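You operate a simulated robot arm through the tools that you are given. There is no shell and no other tool. Be economical: measure what you need, move in short steps, check, and stop when the job is done.

You run a simulated robot arm. Do the job below in one go: nothing can be reset, and whatever is moved stays where it is left.

TASK
Fetch the flat wire basket and set it on the top of the green belt. Then take the white tin and put it in the blue basket on the top of the fixed bench. Then take the brass block from the top of the fixed bench and put it in the red basket. Then take the yellow cup and leave it on the top of the fixed bench. Then put the blue crate lid on the top of the green belt away on the shelf under the beige bench. Then put the grey pad from the long grey shelf in the red crate on the top of the green belt. Then take the grey block from the top of the blue bench and put it on the deck of the dolly. The order counts. Set down upright: white tin, yellow cup.

It is judged by the outcome, as a careful person would: the job done as asked, and still so three seconds after it is handed in. It fails if anything else is knocked over, pushed out of place, dropped, spilled or broken. Lids that push on must go on centred and level and be pressed home; caps that screw on are set level and turned clockwise until they are tight.

THE ROBOT
A 7-joint arm with a two-finger parallel gripper on a trunk, on a base that drives. Base frame: it is fixed to the floor where the robot stands at the start and does not move with it; the origin is under the middle of the robot, x ahead of it, y to its left, z up; the surface under the hand at the start is at about z = 0.948. Units: m, degrees, N and s.
With the tool pointing down near the work surface it reaches from about 0.46 to 0.92 m from the robot's upright axis, wherever it stands. Its first joint turns from -115.0 to 115.0 degrees. Places, roughly: blue basket (27x27x13 cm) [0.9, -1.6, 1]; blue crate lid (38x29x7 cm) [0.7, 1.5, 1]; brass block (8x5x3 cm) [0.8, -1.1, 1]; deck of the dolly [-2.9, 5.2, 0.2]; flat wire basket (32x25x14 cm) [0.7, -0.2, 1]; grey block (8x5x3 cm) [-4.6, 5.3, 0.7]; grey pad (7x10x5 cm) [0.5, 1.8, 0.6]; red basket (33x33x16 cm) [0.7, 3.5, 1]; red crate (44x30x15 cm) [0.8, 3.9, 1]; shelf under the beige bench [-4.3, 7.6, 0.2]; top of the fixed bench [0.8, -1.2, 0.9]; top of the green belt [0.7, 3.2, 1]; white tin [1, -1, 1]; yellow cup (8x8x13 cm) [0.6, 1.2, 1]. Payload 3.91 kg.
The tool frame sits at the grasp point between the pads (the TCP): z along the fingers, y along the line on which they close. The tips reach 0.03 m beyond it. The gripper opens to 0.11 m. The fingers are 0.02 m wide and 0.01 m thick; the gripper's body (0.048 by 0.112 m) begins 0.055 m behind the TCP.
Orientation is told as [roll, pitch, yaw] about the base's x, y, z axes, in that order, counted from this pose: with the fingers straight down and closing along the base's y, the tool's x points along the base's -x, its y along +y and its z along -z.

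THE INTERFACE
- The arm moves only by the tool play_rows. Its argument "moves" is a list of rows, each an object (a shift or turn left out is 0, a gripper value left out holds the last) with "dp": the shift along the tool's x, y, z in m, a list of three; "rotation": the turn, a rotation vector about the tool's x, y, z in degrees, a list of three. In form: [{"dp": [tx, ty, tz], "rotation": [rx, ry, rz]}, ...]. A call has 1 to 12 rows; each row is the pose to reach, as a shift and turn from the pose commanded when the call began, along the tool's axes at that moment. "claw" is the closure, from 0 (fully open) to 1 (shut), set as the call begins (left out, the last holds). Each row takes 0.2 s and may step no farther than 0.05 m and 8.6 degrees from the row before; otherwise, or with a gripper value out of range, the whole call is refused. A pose out of reach is approached as far as the arm can. The call stops where the force on the tool passes 40 N (or 10 N more than at its start, if that is more) or the arm is blocked; 0.2 s more then pass. The fingers move at their own pace (about 0.153 m/s each) and stop on an object; they squeeze with about 35 N. The grip force told is the motor's: it shows also when the fingers shut on nothing. Time passes only in rows, and 0.2 s behind the last, so rows that repeat a pose let the fingers close. It gives the time, the measured TCP pose, the force on the tool (base axes), the opening and the grip force at its end, in the units of the frame above (readings bear some noise), with the torque about the TCP (base axes, N m) and any sound that the robot's microphone picked up, and new pictures: "views" is both (left out), scene, wrist or none.
- Cameras (640 x 400 px; columns grow to the right, rows downward): "scene" is now at [0.2014, 0.139, 1.3707]; the picture's right is [-0.74, -0.67, 0.00], its down [-0.35, 0.38, -0.86] and it looks along [0.58, -0.63, -0.51] (base axes); focal length 283 px, centre (320, 200). "wrist" rides on the gripper at [0.072, 0.017, -0.103] in the tool frame; the picture's right is [-0.23, 0.97, 0.00], its down [-0.76, -0.18, -0.62] and it looks along [-0.61, -0.14, 0.78] (tool axes); focal length 222 px, centre (320, 200). There is no depth. A picture from a camera that has moved, and an enlarged one, comes with that camera's place and axes in the base frame and with its lens.
- raise_lower(by): slides the trunk up (or, below 0, down) by that many m; the arm and the scene camera ride with it, the base frame stays. It gives what a move gives, with no picture.
- roll_base(legs): drives the robot by 1 to 6 legs, each [ahead, left, turn to the left] in m, m and degrees, along the robot's own axes; the way and the turn of a leg run together, so that a leg with both is an arc; at most 1.5 m and 180 degrees a leg. The arm and the cameras ride along, it lands a little off, and it stops where it bumps. It gives what a move gives, and a new picture of the scene camera.
- pan_tilt(pan, tilt): turns the head with the scene camera to pan (to the left, within 80 degrees either way) and tilt (down, from -29 to 69), counted from straight ahead of the robot. It gives what a move gives, and a new picture of the scene camera.
- zoom(camera, box): a new picture of the part [left, top, right, bottom] of that camera's present view, enlarged. The clock stands still meanwhile.
- close_job(): hands the job in; it is judged then, once.

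Go step by step. Nothing tells you exact positions but the pictures and the camera data: compare them with the known pose of the tool, close in by small moves and look again before you grip or let go. The budget is 207 turns and 260 pictures, counting those below and the enlarged ones. Unless the task says otherwise, let go and move clear before handing in, and close with one line.

The tools are called by a JSON object that holds its "op" and its "data". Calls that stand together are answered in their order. play_rows: Moves the arm, as the interface text tells. Its arguments: {"type":"object","properties":{"moves":{"type":"array","items":{"type":"object","properties":{"dp":{"type":"array","items":{"type":"number"}},"rotation":{"type":"array","items":{"type":"number"}}}}},"claw":{"type":"number"},"views":{"type":"string","enum":["both","scene","wrist","none"]}},"required":["moves"]} The other tools are called the same way: raise_lower (by) slides the trunk up or down; roll_base (legs) drives the base; pan_tilt (pan, tilt) turns the head that bears the scene camera; zoom (camera, box) takes an enlarged picture of a part of a camera's view; close_job () hands the job in.

At the start:

```text
clock: 0.0
position: [0.5763, -0.3344, 1.2114]
orientation: [0.0, -0.1, 0.0]
wrist_force: [-1.3, -0.4, -1.0]
wrist_torque: [0.02, 0.01, -0.01]
opening: 0.1103
finger_force: 0.1
trunk travel left (down, up): [-0.7, 0.29]
robot x, y, heading: [-0.0014, 0.0017, 0.0]
head pan, tilt: [-47.6, 30.9]
```

scene: 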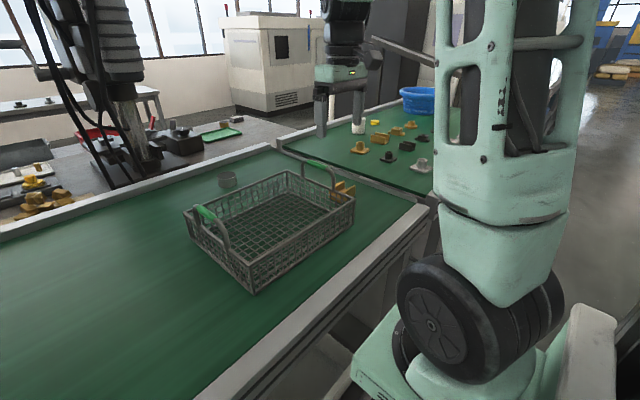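
wrist: 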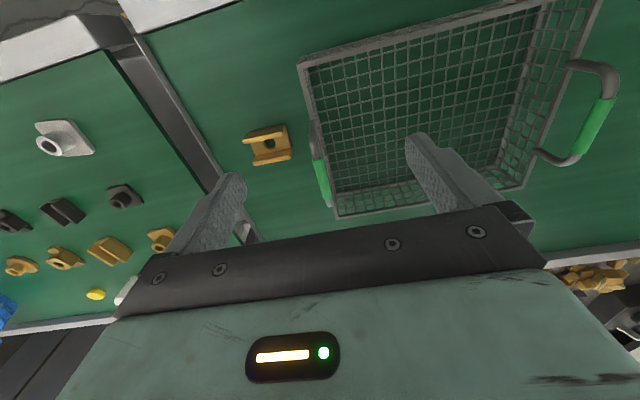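

I see the wire basket right ahead with handles at its two ends, around (0.67, -0.2). I'll look closer at it before gripping.

{"op": "zoom", "data": {"camera": "scene", "box": [170, 130, 370, 300]}}

{"op": "zoom", "data": {"camera": "scene", "box": [270, 60, 470, 200]}}

{"op": "pan_tilt", "data": {"pan": 45, "tilt": 25}}

```text
2.35 times, centred on (270, 215) of scene
camera zoom: at [0.2014, 0.139, 1.3707], right [-0.74, -0.67, 0.0], down [-0.35, 0.38, -0.86], along [0.58, -0.63, -0.51], focal length 666 px, centre (438, 165)
```

zoom: 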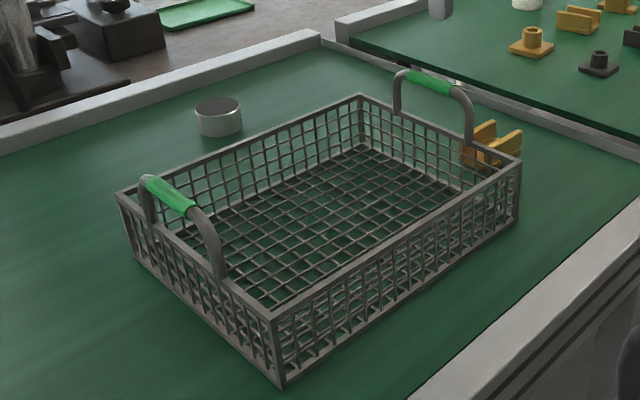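

```text
2.86 times, centred on (370, 130) of scene
camera zoom: at [0.2014, 0.139, 1.3707], right [-0.74, -0.67, 0.0], down [-0.35, 0.38, -0.86], along [0.58, -0.63, -0.51], focal length 809 px, centre (177, 400)
```

zoom: 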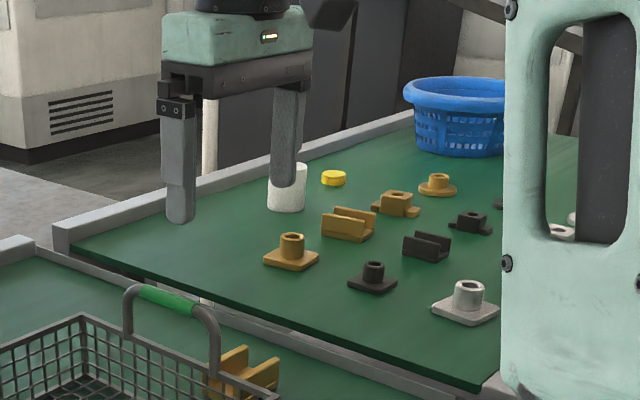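

```text
clock: 1.7
position: [0.5769, -0.3349, 1.2112]
orientation: [0.0, 0.0, 0.0]
wrist_force: [0.1, 0.6, -0.2]
wrist_torque: [0.03, 0.01, -0.01]
opening: 0.1101
finger_force: 0.0
trunk travel left (down, up): [-0.7, 0.29]
robot x, y, heading: [-0.0002, -0.0018, -0.2]
head pan, tilt: [45.0, 25.0]
camera scene: at [0.2059, 0.2705, 1.3802], right [0.71, -0.71, 0.0], down [-0.3, -0.3, -0.91], along [0.64, 0.64, -0.42], focal length 283 px, centre (320, 200)
```

scene: 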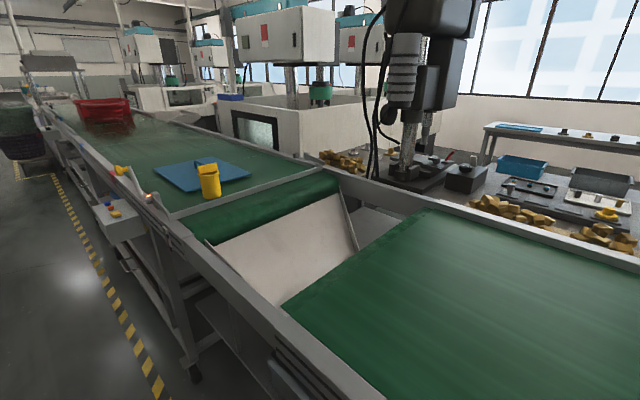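

The basket's corners work out to x 0.537–0.779, y −0.046–−0.347, with the rim at z≈1.03. I'll turn the gripper 90° over the middle of the near long wall and look.

{"op": "play_rows", "data": {"moves": [{"dp": [0.003, 0.013, 0.01], "rotation": [0, 0, 8.2]}, {"dp": [0.006, 0.026, 0.02], "rotation": [0, 0, 16.4]}, {"dp": [0.01, 0.039, 0.03], "rotation": [0, 0, 24.6]}, {"dp": [0.013, 0.052, 0.04], "rotation": [0, 0, 32.8]}, {"dp": [0.016, 0.065, 0.05], "rotation": [0, 0, 41]}, {"dp": [0.02, 0.078, 0.06], "rotation": [0, 0, 49.2]}, {"dp": [0.023, 0.091, 0.07], "rotation": [0, 0, 57.4]}, {"dp": [0.026, 0.104, 0.08], "rotation": [0, 0, 65.6]}, {"dp": [0.03, 0.117, 0.085], "rotation": [0, 0, 73.8]}, {"dp": [0.033, 0.13, 0.09], "rotation": [0, 0, 82]}, {"dp": [0.036, 0.139, 0.09], "rotation": [0, 0, 90]}], "claw": 0, "views": "none"}}

{"op": "pan_tilt", "data": {"pan": -25, "tilt": 45}}

{"op": "zoom", "data": {"camera": "wrist", "box": [0, 0, 640, 400]}}

```text
clock: 4.1
position: [0.5403, -0.1966, 1.1219]
orientation: [0.0, 0.0, -90.2]
wrist_force: [-0.1, -0.2, 0.3]
wrist_torque: [-0.01, 0.02, -0.01]
opening: 0.11
finger_force: 0.1
trunk travel left (down, up): [-0.7, 0.29]
robot x, y, heading: [0.0012, -0.0019, -0.3]
head pan, tilt: [45.0, 25.0]
```

```text
clock: 5.5
position: [0.54, -0.195, 1.122]
orientation: [0.0, 0.0, -90.0]
wrist_force: [-0.3, -0.6, 0.4]
wrist_torque: [-0.01, 0.01, -0.02]
opening: 0.1101
finger_force: 0.0
trunk travel left (down, up): [-0.7, 0.29]
robot x, y, heading: [-0.0027, 0.0013, 0.0]
head pan, tilt: [-25.0, 45.0]
camera scene: at [0.2144, 0.1711, 1.3496], right [-0.42, -0.91, 0.0], down [-0.64, 0.3, -0.71], along [0.64, -0.3, -0.71], focal length 283 px, centre (320, 200)
```

scene: 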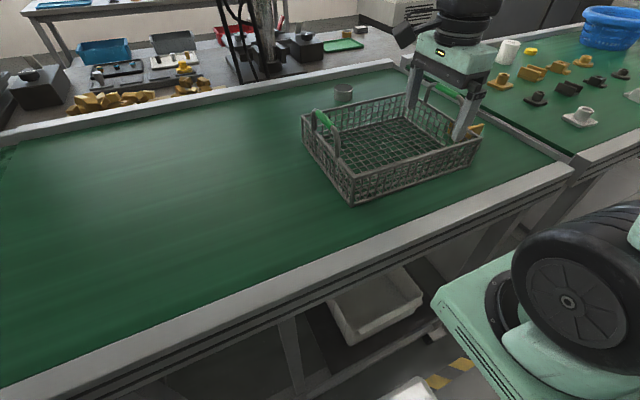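

```text
1.00 times, centred on (320, 200) of wrist (not enlarged: the box is as wide or as high as the picture)
camera zoom: at [0.5581, -0.1243, 1.2244], right [0.97, -0.23, 0.0], down [-0.18, -0.76, 0.62], along [-0.14, -0.61, -0.78], focal length 222 px, centre (320, 200)
```

zoom: 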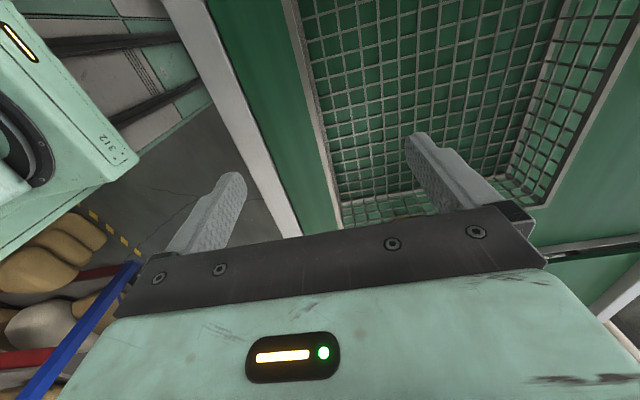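

The near wall lies right between the fingers (x≈0.541). I'll lower onto it and close.

{"op": "play_rows", "data": {"moves": [{"dp": [0, 0, 0.04]}, {"dp": [0, 0, 0.08]}, {"dp": [0, 0, 0.11]}, {"dp": [0, 0, 0.126]}], "views": "both"}}

{"op": "play_rows", "data": {"moves": [{"dp": [0, 0, 0]}, {"dp": [0, 0, 0]}, {"dp": [0, 0, 0]}, {"dp": [0, 0, -0.01]}, {"dp": [0, 0, -0.03]}, {"dp": [0, 0, -0.06]}], "claw": 1, "views": "both"}}

```text
clock: 6.5
position: [0.5406, -0.1967, 0.9949]
orientation: [0.0, 0.0, -90.0]
wrist_force: [-0.7, -0.3, -0.5]
wrist_torque: [0.01, -0.02, 0.02]
opening: 0.1101
finger_force: 0.0
trunk travel left (down, up): [-0.7, 0.29]
robot x, y, heading: [0.0016, -0.005, 0.3]
head pan, tilt: [-25.0, 45.0]
camera scene: at [0.2141, 0.1711, 1.3496], right [-0.42, -0.91, 0.0], down [-0.64, 0.3, -0.71], along [0.64, -0.3, -0.71], focal length 283 px, centre (320, 200)
camera wrist: at [0.5583, -0.1237, 1.0987], right [0.97, -0.23, 0.0], down [-0.18, -0.76, 0.62], along [-0.14, -0.61, -0.78], focal length 222 px, centre (320, 200)
```

scene: 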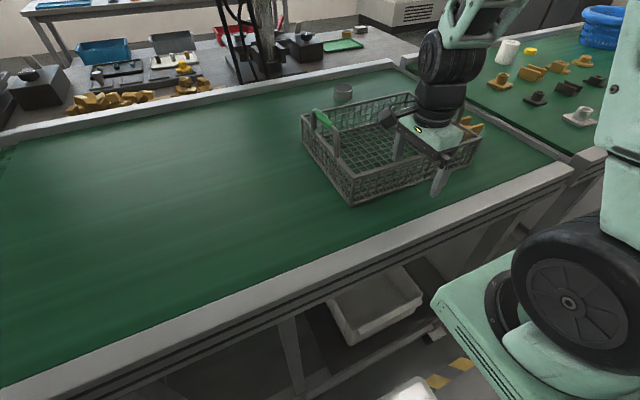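
wrist: 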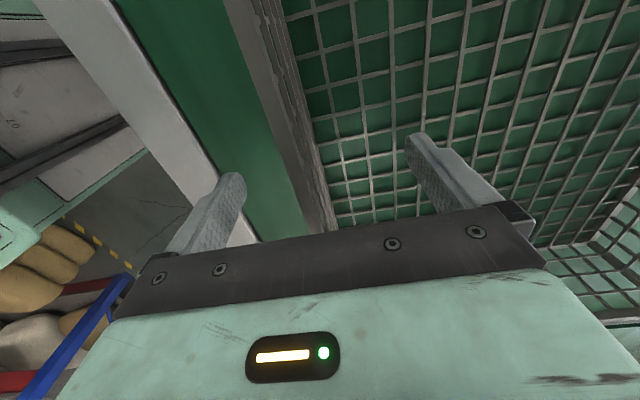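

```text
clock: 7.9
position: [0.5415, -0.1961, 1.0561]
orientation: [0.0, 0.0, -90.2]
wrist_force: [0.9, 0.1, -3.4]
wrist_torque: [0.03, 0.51, 0.02]
opening: 0.0058
finger_force: 34.9
trunk travel left (down, up): [-0.7, 0.29]
robot x, y, heading: [0.0009, -0.0004, 0.1]
head pan, tilt: [-25.0, 45.0]
camera scene: at [0.2148, 0.171, 1.3494], right [-0.42, -0.91, 0.0], down [-0.64, 0.3, -0.71], along [0.64, -0.3, -0.71], focal length 283 px, centre (320, 200)
camera wrist: at [0.5588, -0.1249, 1.1584], right [0.97, -0.23, 0.0], down [-0.18, -0.76, 0.62], along [-0.14, -0.61, -0.78], focal length 222 px, centre (320, 200)
```

scene: 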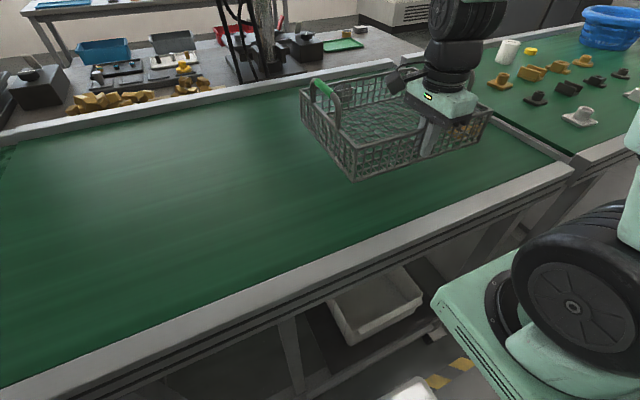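
wrist: 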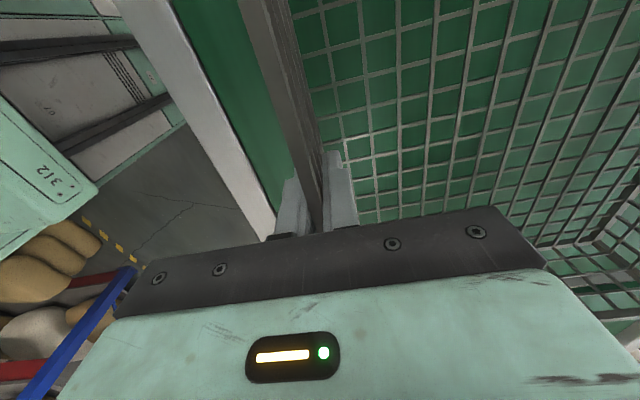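

The basket is held firmly and level (it weighs about 0.35 kg). I'll lift it more, back off a little and drive left along the belt.

{"op": "play_rows", "data": {"moves": [{"dp": [0, 0, -0.05]}, {"dp": [0, 0, -0.1]}, {"dp": [0, 0, -0.13]}], "views": "none"}}

{"op": "pan_tilt", "data": {"pan": 60, "tilt": 30}}

{"op": "roll_base", "data": {"legs": [[-0.15, 0, 0], [0, 1.0, 0]]}}

```text
clock: 8.7
position: [0.5398, -0.1968, 1.1878]
orientation: [-0.1, 0.0, -90.0]
wrist_force: [0.0, 0.4, -3.5]
wrist_torque: [0.02, 0.52, 0.01]
opening: 0.006
finger_force: 34.3
trunk travel left (down, up): [-0.7, 0.29]
robot x, y, heading: [0.0011, 0.0, -0.1]
head pan, tilt: [-25.0, 45.0]
```

```text
clock: 10.3
position: [0.5404, -0.1952, 1.1854]
orientation: [0.0, 0.0, -89.9]
wrist_force: [-0.5, 0.1, -3.2]
wrist_torque: [0.01, 0.46, -0.01]
opening: 0.0058
finger_force: 35.2
trunk travel left (down, up): [-0.7, 0.29]
robot x, y, heading: [-0.0009, 0.0006, 0.1]
head pan, tilt: [60.0, 30.0]
camera scene: at [0.1861, 0.2837, 1.3722], right [0.87, -0.5, 0.0], down [-0.25, -0.43, -0.87], along [0.43, 0.75, -0.5], focal length 283 px, centre (320, 200)
```

scene: 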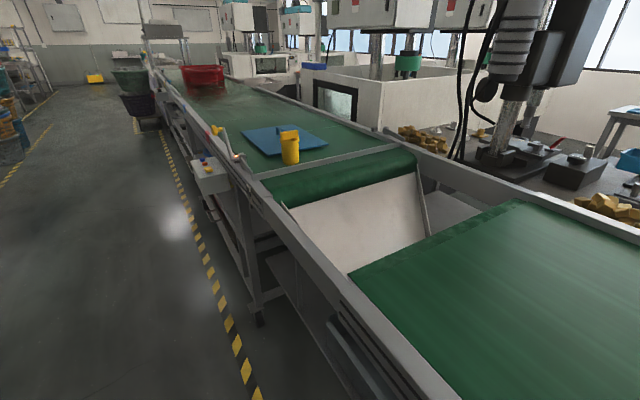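

```text
clock: 16.5
position: [0.3897, 0.8131, 1.1864]
orientation: [0.0, 0.0, -89.8]
wrist_force: [-0.2, -0.2, -2.9]
wrist_torque: [0.03, 0.47, 0.01]
opening: 0.0059
finger_force: 34.5
trunk travel left (down, up): [-0.7, 0.29]
robot x, y, heading: [-0.1529, 1.0067, 0.0]
head pan, tilt: [60.0, 30.0]
camera scene: at [0.0337, 1.2925, 1.3722], right [0.87, -0.5, 0.0], down [-0.25, -0.43, -0.87], along [0.43, 0.75, -0.5], focal length 283 px, centre (320, 200)
```

scene: 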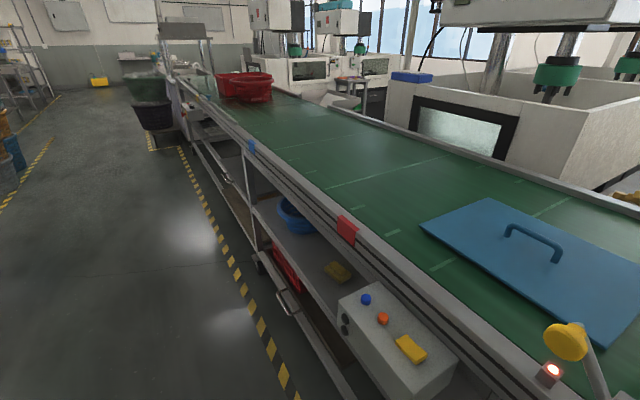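

The belt's near side carries a beacon post and a control box near y≈1.3–1.7. I'll raise the trunk to clear the beacon and keep driving left, to about y=2.5.

{"op": "raise_lower", "data": {"by": 0.12}}

{"op": "roll_base", "data": {"legs": [[0, 1.5, 0]]}}

{"op": "pan_tilt", "data": {"pan": 0, "tilt": 45}}

```text
clock: 18.0
position: [0.3897, 0.8144, 1.3053]
orientation: [0.1, 0.1, -89.9]
wrist_force: [0.1, -0.6, -3.2]
wrist_torque: [-0.02, 0.47, 0.04]
opening: 0.0057
finger_force: 35.0
trunk travel left (down, up): [-0.82, 0.17]
robot x, y, heading: [-0.1525, 1.0124, 0.3]
head pan, tilt: [60.0, 30.0]
```

```text
clock: 25.4
position: [0.3808, 2.3109, 1.3065]
orientation: [0.0, 0.1, -89.6]
wrist_force: [0.1, 0.6, -3.8]
wrist_torque: [-0.01, 0.48, 0.01]
opening: 0.0059
finger_force: 35.0
trunk travel left (down, up): [-0.82, 0.17]
robot x, y, heading: [-0.1625, 2.5005, 0.6]
head pan, tilt: [60.0, 30.0]
camera scene: at [0.0225, 2.7866, 1.4922], right [0.87, -0.49, 0.0], down [-0.25, -0.44, -0.87], along [0.43, 0.75, -0.5], focal length 283 px, centre (320, 200)
```

scene: 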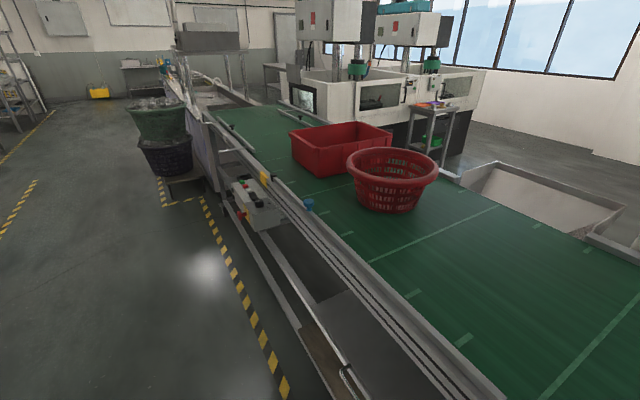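

```text
clock: 26.7
position: [0.3824, 2.3106, 1.3065]
orientation: [0.0, 0.0, -89.5]
wrist_force: [-0.1, 0.2, -3.9]
wrist_torque: [0.04, 0.47, 0.02]
opening: 0.0059
finger_force: 35.0
trunk travel left (down, up): [-0.82, 0.17]
robot x, y, heading: [-0.158, 2.5042, 0.6]
head pan, tilt: [0.0, 45.0]
camera scene: at [0.0593, 2.7087, 1.4696], right [0.01, -1.0, 0.0], down [-0.71, -0.01, -0.71], along [0.71, 0.01, -0.71], focal length 283 px, centre (320, 200)
```

scene: 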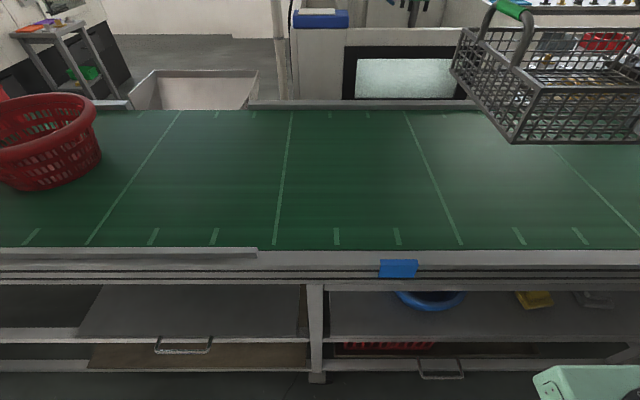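

The belt here is clear (x 0.42–1.06). I'll move the basket over it, then lower.

{"op": "play_rows", "data": {"moves": [{"dp": [0, 0.05, 0]}, {"dp": [0, 0.1, 0]}, {"dp": [0, 0.15, 0]}, {"dp": [0, 0.2, 0]}, {"dp": [0, 0.215, 0.04]}, {"dp": [0, 0.215, 0.09]}, {"dp": [0, 0.215, 0.14]}, {"dp": [0, 0.215, 0.19]}, {"dp": [0, 0.215, 0.24]}, {"dp": [0, 0.215, 0.27]}], "views": "scene"}}

```text
clock: 28.9
position: [0.5972, 2.312, 1.0356]
orientation: [0.0, 0.0, -89.4]
wrist_force: [0.0, 0.0, -4.8]
wrist_torque: [0.01, 0.43, 0.03]
opening: 0.0059
finger_force: 35.2
trunk travel left (down, up): [-0.82, 0.17]
robot x, y, heading: [-0.1609, 2.4977, 0.3]
head pan, tilt: [0.0, 45.0]
camera scene: at [0.0591, 2.7086, 1.4696], right [0.01, -1.0, 0.0], down [-0.71, -0.01, -0.71], along [0.71, 0.01, -0.71], focal length 283 px, centre (320, 200)
```

scene: 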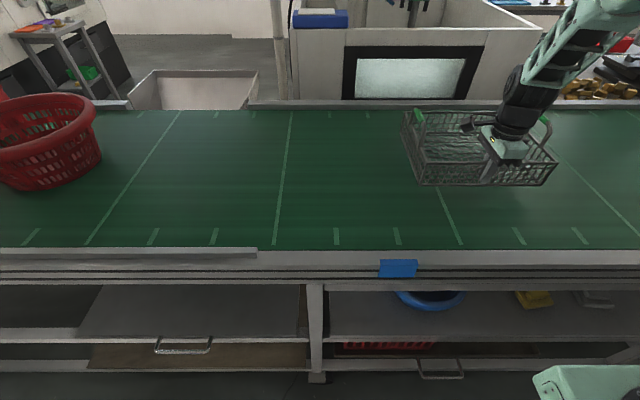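

Still about 4 cm above the belt by my estimate; I'll lower in small rows until the force tells contact.

{"op": "play_rows", "data": {"moves": [{"dp": [0, 0, 0.015]}, {"dp": [0, 0, 0.025]}, {"dp": [0, 0, 0.032]}, {"dp": [0, 0, 0.038]}], "views": "scene"}}

```text
clock: 29.9
position: [0.5967, 2.3121, 0.9982]
orientation: [0.0, 0.0, -89.4]
wrist_force: [0.4, -0.4, -4.2]
wrist_torque: [0.0, 0.51, -0.02]
opening: 0.0062
finger_force: 35.1
trunk travel left (down, up): [-0.82, 0.17]
robot x, y, heading: [-0.1608, 2.5005, 0.5]
head pan, tilt: [0.0, 45.0]
camera scene: at [0.0594, 2.7086, 1.4696], right [0.01, -1.0, 0.0], down [-0.71, -0.01, -0.71], along [0.71, 0.01, -0.71], focal length 283 px, centre (320, 200)
```

scene: 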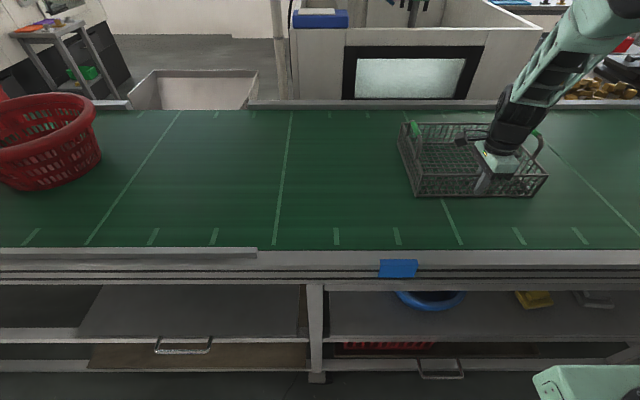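

{"op": "play_rows", "data": {"moves": [{"dp": [0, 0, 0.003]}, {"dp": [0, 0, 0.006]}, {"dp": [0, 0, 0.009]}], "views": "none"}}

```text
clock: 30.7
position: [0.5969, 2.3121, 0.9929]
orientation: [0.2, 0.0, -89.5]
wrist_force: [-1.6, 0.0, 31.4]
wrist_torque: [0.02, 0.63, -0.08]
opening: 0.006
finger_force: 35.1
trunk travel left (down, up): [-0.82, 0.17]
robot x, y, heading: [-0.1623, 2.501, 0.5]
head pan, tilt: [0.0, 45.0]
```

Contact made. I'll ease up a hair, open and rise clear.

{"op": "play_rows", "data": {"moves": [{"dp": [0, 0, -0.002]}, {"dp": [0, 0, -0.002]}, {"dp": [0, 0, -0.002]}], "claw": 0.3, "views": "none"}}

{"op": "play_rows", "data": {"moves": [{"dp": [0, 0, -0.04]}, {"dp": [0, 0, -0.09]}, {"dp": [0, 0, -0.14]}, {"dp": [0, 0, -0.19]}, {"dp": [0, 0, -0.24]}, {"dp": [0, 0, -0.29]}], "views": "scene"}}

```text
clock: 31.5
position: [0.596, 2.3115, 0.9907]
orientation: [0.0, 0.1, -89.5]
wrist_force: [0.3, 0.2, 0.5]
wrist_torque: [-0.01, 0.0, 0.01]
opening: 0.0769
finger_force: 0.0
trunk travel left (down, up): [-0.82, 0.17]
robot x, y, heading: [-0.1644, 2.4982, 0.5]
head pan, tilt: [0.0, 45.0]
```

```text
clock: 32.9
position: [0.5942, 2.3133, 1.2815]
orientation: [-0.1, 0.0, -89.5]
wrist_force: [0.6, 0.6, 0.7]
wrist_torque: [-0.01, 0.03, 0.01]
opening: 0.0769
finger_force: 0.1
trunk travel left (down, up): [-0.82, 0.17]
robot x, y, heading: [-0.1605, 2.5057, 0.5]
head pan, tilt: [0.0, 45.0]
camera scene: at [0.0595, 2.7087, 1.4695], right [0.01, -1.0, 0.0], down [-0.71, -0.01, -0.71], along [0.71, 0.01, -0.71], focal length 283 px, centre (320, 200)
```

scene: 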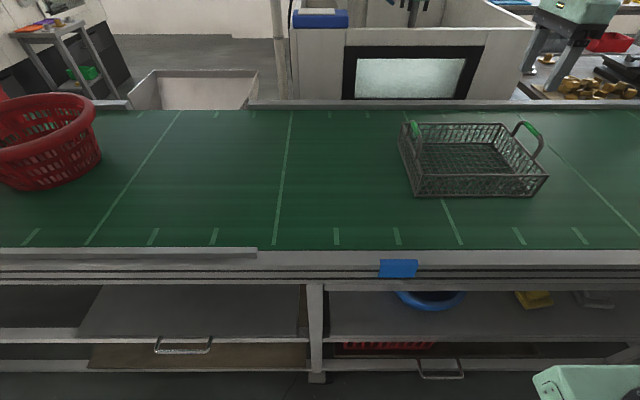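

The basket stands level on the green belt. Next I retract the arm and drive back right to the fixed bench for the white tin.

{"op": "play_rows", "data": {"moves": [{"dp": [0, -0.05, 0]}, {"dp": [0, -0.1, 0]}, {"dp": [0, -0.15, 0]}, {"dp": [0, -0.2, 0]}], "claw": 0, "views": "none"}}

{"op": "roll_base", "data": {"legs": [[0, -1.5, -0.5], [0, -1.5, 0], [0, -0.5, 0]]}}

{"op": "pan_tilt", "data": {"pan": -10, "tilt": 35}}

```text
clock: 33.9
position: [0.3953, 2.3106, 1.2807]
orientation: [-0.1, 0.1, -89.5]
wrist_force: [0.4, -0.8, -0.2]
wrist_torque: [-0.02, 0.05, 0.01]
opening: 0.11
finger_force: 0.0
trunk travel left (down, up): [-0.82, 0.17]
robot x, y, heading: [-0.1611, 2.5023, 0.5]
head pan, tilt: [0.0, 45.0]
```

```text
clock: 51.0
position: [0.4009, -1.2074, 1.2829]
orientation: [0.0, 0.0, -89.5]
wrist_force: [0.5, -0.6, 0.2]
wrist_torque: [0.06, -0.02, 0.0]
opening: 0.1101
finger_force: 0.0
trunk travel left (down, up): [-0.82, 0.17]
robot x, y, heading: [-0.1574, -1.016, 0.6]
head pan, tilt: [0.0, 45.0]
camera scene: at [0.0659, -0.8092, 1.4696], right [0.01, -1.0, 0.0], down [-0.71, -0.01, -0.71], along [0.71, 0.01, -0.71], focal length 283 px, centre (320, 200)
```

scene: 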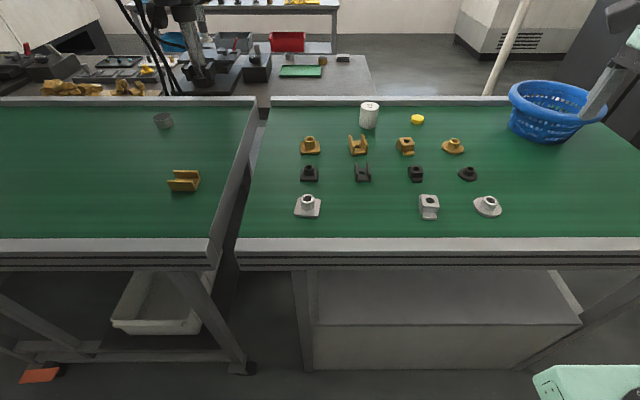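

```text
clock: 51.7
position: [0.4018, -1.208, 1.2817]
orientation: [0.0, 0.0, -89.5]
wrist_force: [0.5, -0.1, 0.0]
wrist_torque: [0.01, -0.04, -0.02]
opening: 0.11
finger_force: 0.0
trunk travel left (down, up): [-0.82, 0.17]
robot x, y, heading: [-0.1527, -1.0189, 0.5]
head pan, tilt: [-10.0, 35.0]
camera scene: at [0.0715, -0.8244, 1.4843], right [-0.16, -0.99, 0.0], down [-0.57, 0.09, -0.82], along [0.81, -0.13, -0.57], focal length 283 px, centre (320, 200)
```

scene: 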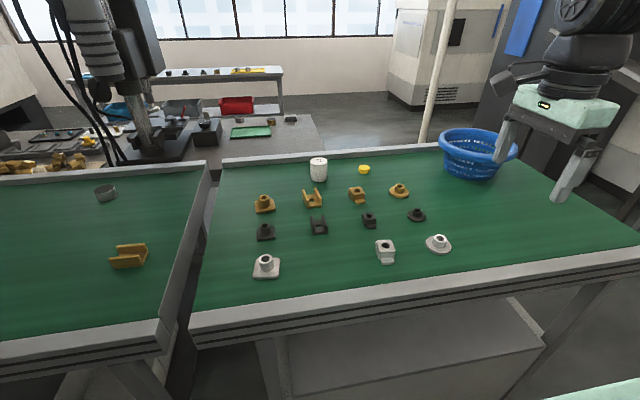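

The brass piece at about (0.81, −1.06) matches the brass block's given place; the tin stands at about (0.95, −0.97). I'll zoom on both.

{"op": "zoom", "data": {"camera": "scene", "box": [240, 140, 440, 265]}}

{"op": "zoom", "data": {"camera": "scene", "box": [290, 140, 390, 215]}}

```text
3.20 times, centred on (340, 202) of scene
camera zoom: at [0.0715, -0.8244, 1.4843], right [-0.16, -0.99, 0.0], down [-0.57, 0.09, -0.82], along [0.81, -0.13, -0.57], focal length 906 px, centre (256, 192)
```

zoom: 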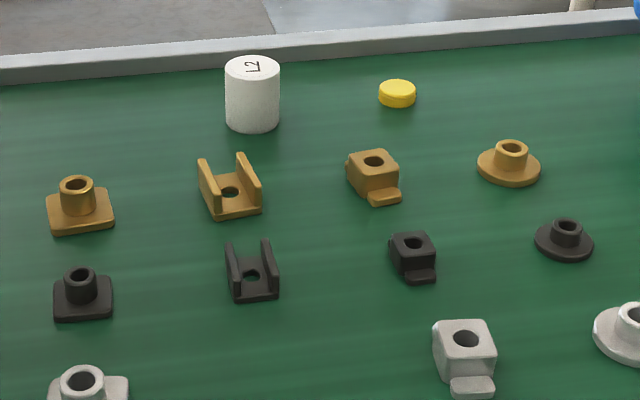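

```text
5.33 times, centred on (340, 178) of scene
camera zoom: at [0.0715, -0.8244, 1.4843], right [-0.16, -0.99, 0.0], down [-0.57, 0.09, -0.82], along [0.81, -0.13, -0.57], focal length 1510 px, centre (213, 320)
```

zoom: 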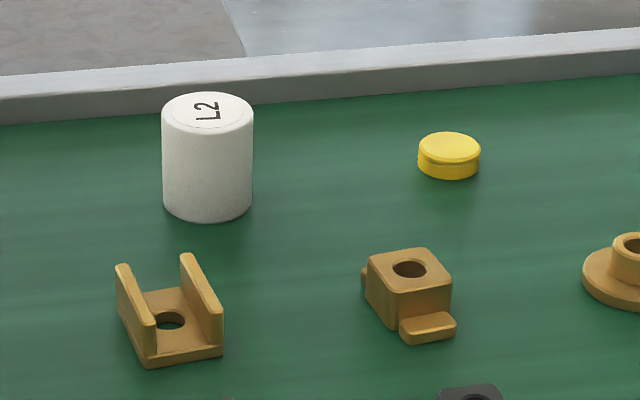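

{"op": "pan_tilt", "data": {"pan": 0, "tilt": 69}}

```text
clock: 52.7
position: [0.4017, -1.2069, 1.2812]
orientation: [0.1, 0.0, -89.6]
wrist_force: [-0.4, 0.3, -0.5]
wrist_torque: [0.01, 0.0, 0.0]
opening: 0.11
finger_force: 0.0
trunk travel left (down, up): [-0.82, 0.17]
robot x, y, heading: [-0.157, -1.0149, 0.4]
head pan, tilt: [0.0, 68.8]
camera scene: at [0.0406, -0.8095, 1.4408], right [0.01, -1.0, 0.0], down [-0.93, -0.01, -0.36], along [0.36, 0.0, -0.93], focal length 283 px, centre (320, 200)
```

scene: 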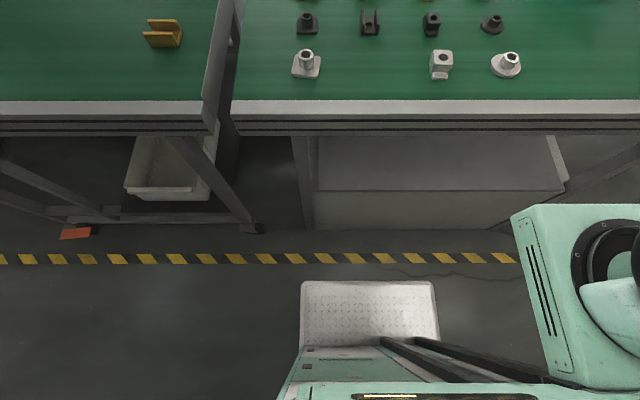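

There is room to go ahead about 0.22 m (base front ends near x≈0.17 now, underbox at ≈0.4). I'll drive ahead and turn the gripper to close along y.

{"op": "roll_base", "data": {"legs": [[0.22, 0.03, -0.4]]}}

{"op": "play_rows", "data": {"moves": [{"rotation": [0, 0, -8.2]}, {"rotation": [0, 0, -16.4]}, {"rotation": [0, 0, -24.6]}, {"rotation": [0, 0, -32.8]}, {"rotation": [0, 0, -41]}, {"rotation": [0, 0, -49.2]}, {"rotation": [0, 0, -57.4]}, {"rotation": [0, 0, -65.6]}, {"rotation": [0, 0, -73.8]}, {"rotation": [0, 0, -82]}, {"rotation": [0, 0, -89.6]}], "claw": 0, "views": "none"}}

{"op": "pan_tilt", "data": {"pan": 0, "tilt": 40}}

```text
clock: 54.4
position: [0.6193, -1.1801, 1.282]
orientation: [0.0, -0.1, -89.9]
wrist_force: [0.4, -0.1, 0.3]
wrist_torque: [0.02, -0.06, -0.02]
opening: 0.11
finger_force: 0.0
trunk travel left (down, up): [-0.82, 0.17]
robot x, y, heading: [0.0628, -0.9852, -0.3]
head pan, tilt: [0.0, 68.8]
camera scene: at [0.2614, -0.7801, 1.4407], right [0.0, -1.0, 0.0], down [-0.93, 0.0, -0.36], along [0.36, 0.0, -0.93], focal length 283 px, centre (320, 200)
```

scene: 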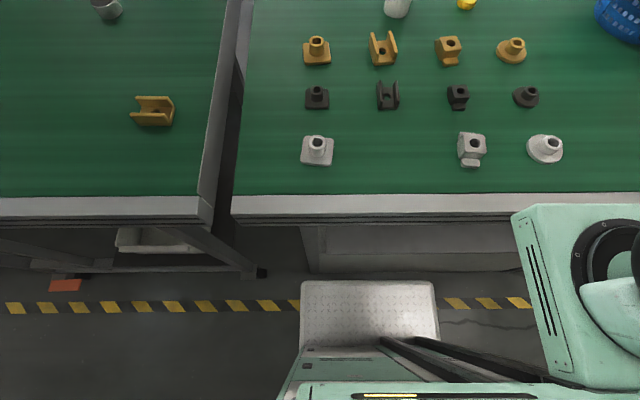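

```text
clock: 56.8
position: [0.6193, -1.1798, 1.2819]
orientation: [-0.1, 0.0, -0.2]
wrist_force: [-1.3, -0.2, 0.0]
wrist_torque: [0.01, 0.01, 0.02]
opening: 0.1101
finger_force: 0.1
trunk travel left (down, up): [-0.82, 0.17]
robot x, y, heading: [0.0671, -0.988, -0.0]
head pan, tilt: [0.0, 68.8]
```

```text
clock: 57.7
position: [0.6192, -1.18, 1.2815]
orientation: [0.0, -0.1, -0.3]
wrist_force: [0.4, -0.1, -0.2]
wrist_torque: [0.02, 0.01, 0.0]
opening: 0.1101
finger_force: 0.0
trunk travel left (down, up): [-0.82, 0.17]
robot x, y, heading: [0.0598, -0.9839, 0.2]
head pan, tilt: [0.0, 40.0]
camera scene: at [0.2906, -0.78, 1.4768], right [0.0, -1.0, 0.0], down [-0.64, 0.0, -0.77], along [0.77, 0.0, -0.64], focal length 283 px, centre (320, 200)
```

scene: 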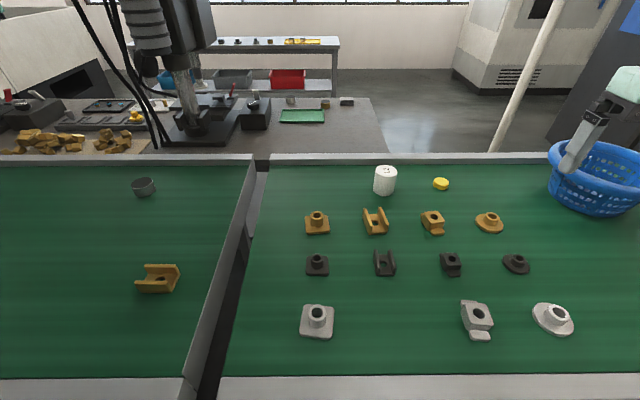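

Refined tin position ≈ (0.97, −0.967). I'll move the hand toward it, staying above the pieces.

{"op": "play_rows", "data": {"moves": [{"dp": [-0.03, 0.024, 0.015]}, {"dp": [-0.06, 0.048, 0.03]}, {"dp": [-0.09, 0.071, 0.045]}, {"dp": [-0.12, 0.095, 0.06]}, {"dp": [-0.15, 0.118, 0.075]}, {"dp": [-0.18, 0.142, 0.09]}, {"dp": [-0.21, 0.165, 0.105]}, {"dp": [-0.24, 0.19, 0.12]}, {"dp": [-0.28, 0.213, 0.13]}], "views": "both"}}

```text
clock: 59.7
position: [0.9001, -0.969, 1.1513]
orientation: [0.0, 0.1, -0.3]
wrist_force: [-0.2, 0.6, 0.9]
wrist_torque: [0.03, -0.05, -0.01]
opening: 0.1098
finger_force: 0.1
trunk travel left (down, up): [-0.82, 0.17]
robot x, y, heading: [0.063, -0.9867, 0.0]
head pan, tilt: [0.0, 40.0]
camera scene: at [0.2901, -0.7803, 1.477], right [0.0, -1.0, 0.0], down [-0.64, 0.0, -0.77], along [0.77, 0.0, -0.64], focal length 283 px, centre (320, 200)
camera wrist: at [0.8282, -0.9517, 1.2542], right [0.23, 0.97, 0.0], down [0.76, -0.18, 0.62], along [0.61, -0.15, -0.78], focal length 222 px, centre (320, 200)
```

scene: 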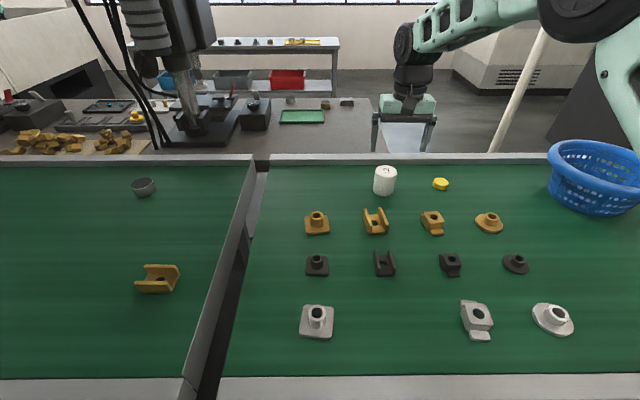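
wrist: 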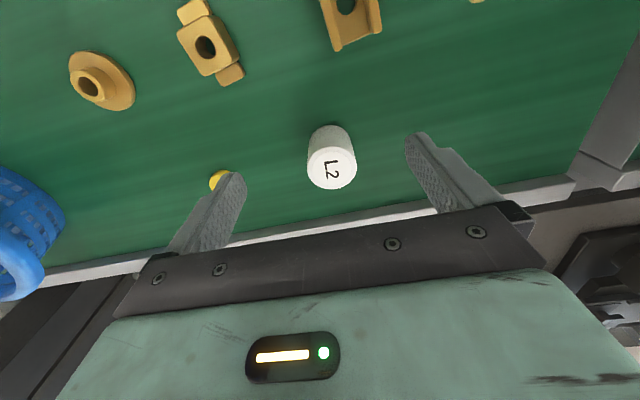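

The tin's top centre reads (0.963, −0.969). I'll align above and descend around it.

{"op": "play_rows", "data": {"moves": [{"dp": [-0.035, 0, 0.02]}, {"dp": [-0.064, 0, 0.055]}, {"dp": [-0.064, 0, 0.085]}], "views": "wrist"}}

```text
clock: 60.5
position: [0.9638, -0.9688, 1.0655]
orientation: [0.0, 0.0, -0.3]
wrist_force: [0.2, 0.9, 0.0]
wrist_torque: [-0.04, 0.01, 0.03]
opening: 0.1101
finger_force: 0.0
trunk travel left (down, up): [-0.82, 0.17]
robot x, y, heading: [0.0675, -0.9845, 0.2]
head pan, tilt: [0.0, 40.0]
camera wrist: at [0.8926, -0.9521, 1.1684], right [0.23, 0.97, 0.0], down [0.76, -0.18, 0.62], along [0.61, -0.14, -0.78], focal length 222 px, centre (320, 200)
```

wrist: 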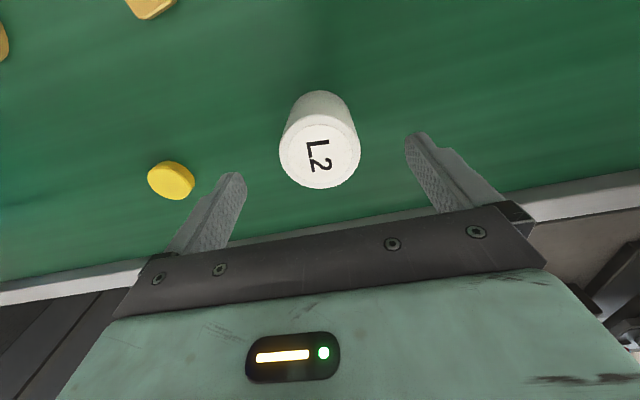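

{"op": "play_rows", "data": {"moves": [{"dp": [0.003, 0.001, 0.03]}, {"dp": [0.003, 0.001, 0.055]}, {"dp": [0.003, 0.001, 0.072]}], "views": "wrist"}}

{"op": "play_rows", "data": {"moves": [{"dp": [0, 0, 0]}, {"dp": [0, 0, 0]}, {"dp": [0, 0, 0]}, {"dp": [0, 0, -0.02]}, {"dp": [0, 0, -0.05]}, {"dp": [0, 0, -0.1]}, {"dp": [0.02, 0, -0.145]}], "claw": 1, "views": "both"}}

```text
clock: 61.3
position: [0.9609, -0.9677, 0.994]
orientation: [0.0, 0.0, -0.3]
wrist_force: [-0.5, 0.4, -1.0]
wrist_torque: [0.01, 0.02, 0.02]
opening: 0.1104
finger_force: 0.0
trunk travel left (down, up): [-0.82, 0.17]
robot x, y, heading: [0.0617, -0.9868, 0.3]
head pan, tilt: [0.0, 40.0]
camera wrist: at [0.8893, -0.9513, 1.0971], right [0.23, 0.97, 0.0], down [0.76, -0.18, 0.62], along [0.61, -0.14, -0.78], focal length 222 px, centre (320, 200)
```

wrist: 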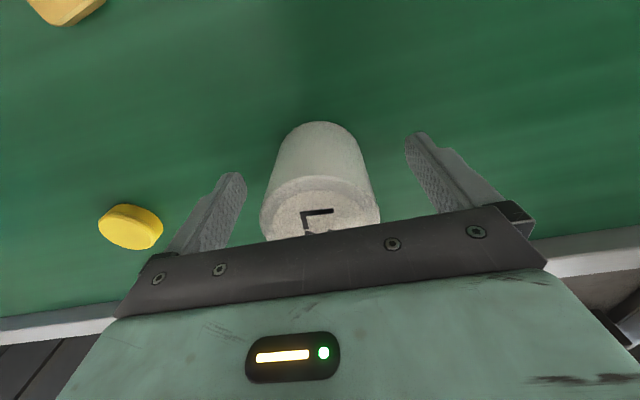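

```text
clock: 62.9
position: [0.9416, -0.9677, 1.1385]
orientation: [0.0, 0.1, -0.3]
wrist_force: [-0.3, -0.6, -3.0]
wrist_torque: [0.0, -0.02, 0.04]
opening: 0.0612
finger_force: 34.8
trunk travel left (down, up): [-0.82, 0.17]
robot x, y, heading: [0.0682, -0.9854, 0.4]
head pan, tilt: [0.0, 40.0]
camera scene: at [0.2915, -0.7799, 1.4766], right [0.0, -1.0, 0.0], down [-0.64, 0.0, -0.77], along [0.77, 0.0, -0.64], focal length 283 px, centre (320, 200)
camera wrist: at [0.8701, -0.9512, 1.241], right [0.23, 0.97, 0.0], down [0.76, -0.18, 0.62], along [0.6, -0.14, -0.78], focal length 222 px, centre (320, 200)
```

scene: 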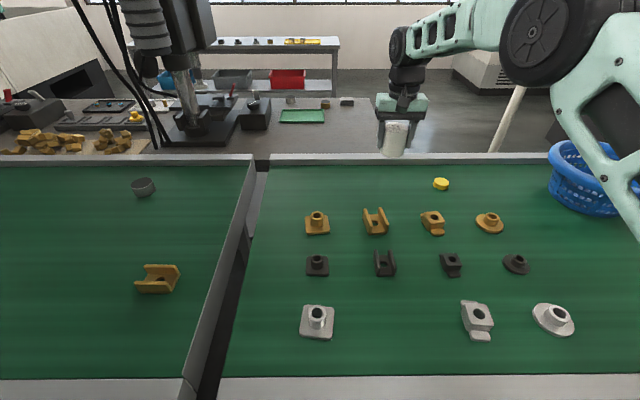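
wrist: 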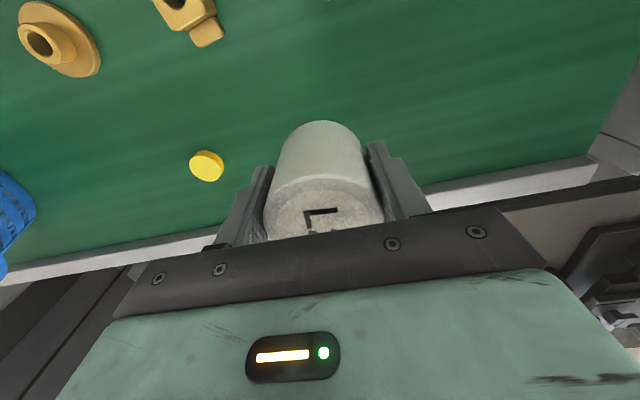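

The tin is held upright. I raise it and drive right toward the blue basket.

{"op": "play_rows", "data": {"moves": [{"dp": [0.03, 0, -0.035]}, {"dp": [0.06, 0, -0.07]}, {"dp": [0.1, 0, -0.1]}], "views": "none"}}

{"op": "roll_base", "data": {"legs": [[0, -0.6, 0]]}}

{"op": "zoom", "data": {"camera": "wrist", "box": [0, 0, 640, 400]}}

```text
clock: 63.7
position: [0.8404, -0.9677, 1.2391]
orientation: [-0.1, 0.1, -0.2]
wrist_force: [1.1, 0.3, -2.8]
wrist_torque: [0.01, 0.06, 0.0]
opening: 0.0612
finger_force: 35.3
trunk travel left (down, up): [-0.82, 0.17]
robot x, y, heading: [0.0635, -0.9827, -0.0]
head pan, tilt: [0.0, 40.0]
```

```text
clock: 67.1
position: [0.8423, -1.5667, 1.2382]
orientation: [0.0, 0.0, -0.3]
wrist_force: [0.2, -0.2, -1.6]
wrist_torque: [0.02, -0.02, -0.01]
opening: 0.0613
finger_force: 34.9
trunk travel left (down, up): [-0.82, 0.17]
robot x, y, heading: [0.0712, -1.5831, -0.0]
head pan, tilt: [0.0, 40.0]
camera scene: at [0.2922, -1.379, 1.4768], right [0.0, -1.0, 0.0], down [-0.64, 0.0, -0.77], along [0.77, 0.0, -0.64], focal length 283 px, centre (320, 200)
```

scene: 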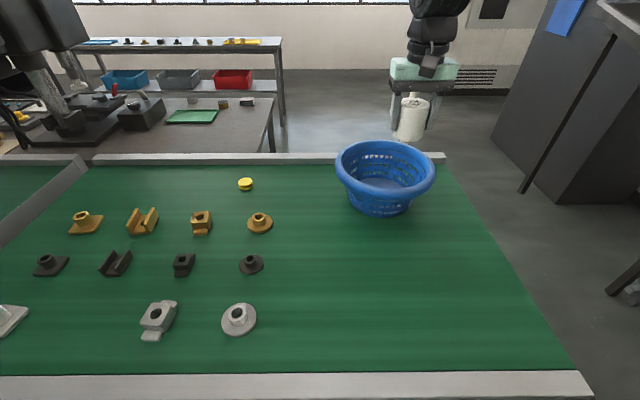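

```text
1.00 times, centred on (320, 200) of wrist (not enlarged: the box is as wide or as high as the picture)
camera zoom: at [0.7711, -1.5497, 1.3409], right [0.23, 0.97, 0.0], down [0.76, -0.18, 0.62], along [0.61, -0.14, -0.78], focal length 222 px, centre (320, 200)
```

zoom: 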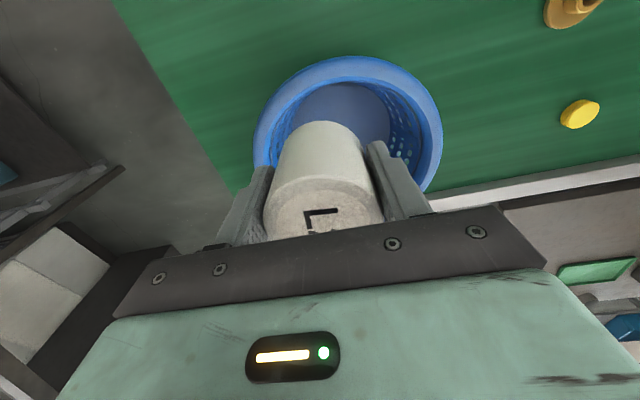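

The basket's centre works out to (0.916, −1.548). I'll go over it and lower the tin inside.

{"op": "play_rows", "data": {"moves": [{"dp": [-0.04, 0.01, 0]}, {"dp": [-0.074, 0.019, 0]}, {"dp": [-0.074, 0.019, 0.04]}, {"dp": [-0.074, 0.019, 0.08]}, {"dp": [-0.074, 0.019, 0.1]}], "views": "both"}}

```text
clock: 68.3
position: [0.9166, -1.5466, 1.1382]
orientation: [-0.1, 0.2, -0.2]
wrist_force: [0.5, 0.2, -1.9]
wrist_torque: [0.0, 0.04, 0.03]
opening: 0.0615
finger_force: 34.5
trunk travel left (down, up): [-0.82, 0.17]
robot x, y, heading: [0.0678, -1.5804, 0.1]
head pan, tilt: [0.0, 40.0]
camera scene: at [0.2921, -1.3791, 1.4768], right [0.0, -1.0, 0.0], down [-0.64, 0.0, -0.77], along [0.77, 0.0, -0.64], focal length 283 px, centre (320, 200)
camera wrist: at [0.845, -1.5305, 1.2404], right [0.23, 0.97, 0.0], down [0.76, -0.18, 0.62], along [0.61, -0.14, -0.78], focal length 222 px, centre (320, 200)
```

scene: 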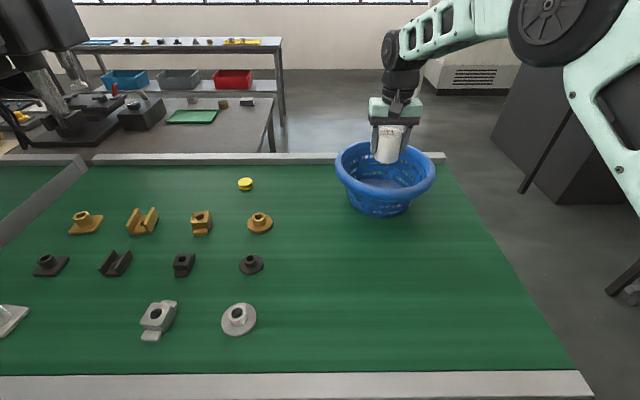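
wrist: 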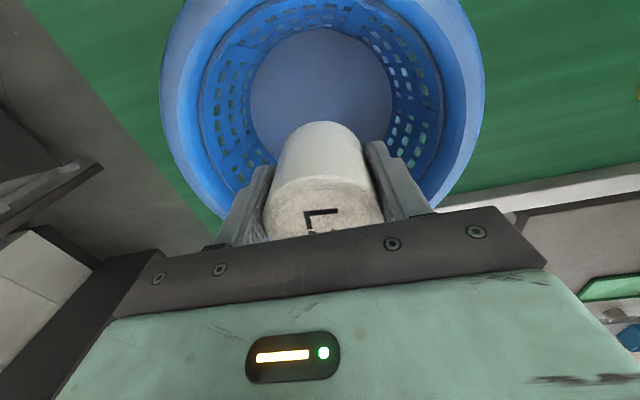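

Centred over the basket floor. Lowering the tin until it touches.

{"op": "play_rows", "data": {"moves": [{"dp": [0, 0, 0.045]}, {"dp": [0, 0, 0.09]}, {"dp": [0, 0, 0.115]}, {"dp": [0, 0, 0.125]}, {"dp": [0, 0, 0.131]}, {"dp": [0, 0, 0.136]}], "views": "none"}}

```text
clock: 69.7
position: [0.9176, -1.5476, 1.0026]
orientation: [0.0, 0.1, -0.3]
wrist_force: [-0.1, -0.7, 0.0]
wrist_torque: [-0.02, -0.04, -0.03]
opening: 0.0612
finger_force: 35.1
trunk travel left (down, up): [-0.82, 0.17]
robot x, y, heading: [0.0694, -1.5845, 0.2]
head pan, tilt: [0.0, 40.0]
```

{"op": "play_rows", "data": {"moves": [{"dp": [0, 0, 0.001]}, {"dp": [0, 0, 0.002]}], "views": "none"}}

```text
clock: 70.3
position: [0.9165, -1.5472, 1.0019]
orientation: [0.1, -0.1, -0.3]
wrist_force: [-1.5, -1.0, 12.5]
wrist_torque: [-0.11, 0.14, 0.03]
opening: 0.061
finger_force: 34.9
trunk travel left (down, up): [-0.82, 0.17]
robot x, y, heading: [0.0668, -1.5828, 0.0]
head pan, tilt: [0.0, 40.0]
```

Touching. Release with a modest opening and rise.

{"op": "play_rows", "data": {"moves": [{"dp": [0, 0, -0.001]}, {"dp": [0, 0, -0.001]}], "claw": 0.2, "views": "none"}}

{"op": "play_rows", "data": {"moves": [{"dp": [0, 0, -0.04]}, {"dp": [0, 0, -0.09]}, {"dp": [0, 0, -0.14]}, {"dp": [0.04, 0, -0.17]}, {"dp": [0.08, 0, -0.19]}], "views": "both"}}

```text
clock: 70.9
position: [0.9171, -1.5472, 1.0015]
orientation: [0.1, 0.1, -0.3]
wrist_force: [0.2, 0.2, 0.5]
wrist_torque: [0.0, 0.02, 0.02]
opening: 0.0881
finger_force: 0.1
trunk travel left (down, up): [-0.82, 0.17]
robot x, y, heading: [0.0652, -1.5815, 0.3]
head pan, tilt: [0.0, 40.0]
```

```text
clock: 72.1
position: [0.8372, -1.5454, 1.1917]
orientation: [0.0, 0.1, -0.4]
wrist_force: [0.4, -0.4, -0.1]
wrist_torque: [0.0, 0.05, 0.03]
opening: 0.0881
finger_force: 0.1
trunk travel left (down, up): [-0.82, 0.17]
robot x, y, heading: [0.0637, -1.5815, -0.0]
head pan, tilt: [0.0, 40.0]
camera scene: at [0.2929, -1.379, 1.4767], right [0.0, -1.0, 0.0], down [-0.64, 0.0, -0.77], along [0.77, 0.0, -0.64], focal length 283 px, centre (320, 200)
camera wrist: at [0.7649, -1.5298, 1.2938], right [0.23, 0.97, 0.0], down [0.76, -0.18, 0.62], along [0.61, -0.14, -0.78], focal length 222 px, centre (320, 200)
```

scene: 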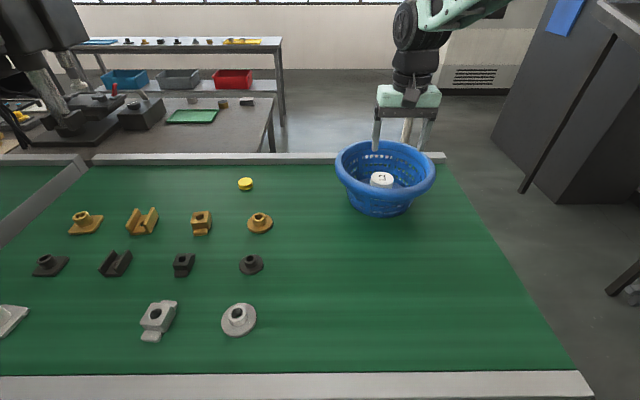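
wrist: 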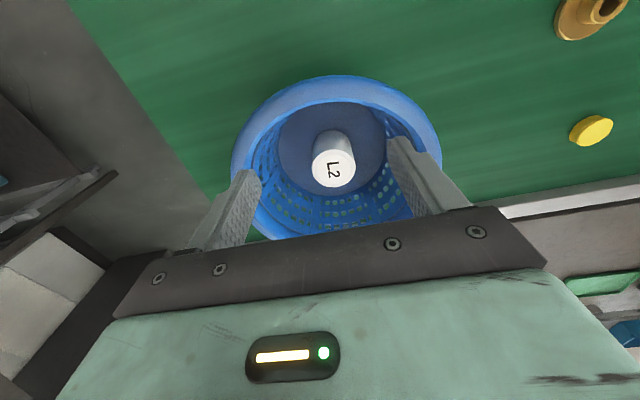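

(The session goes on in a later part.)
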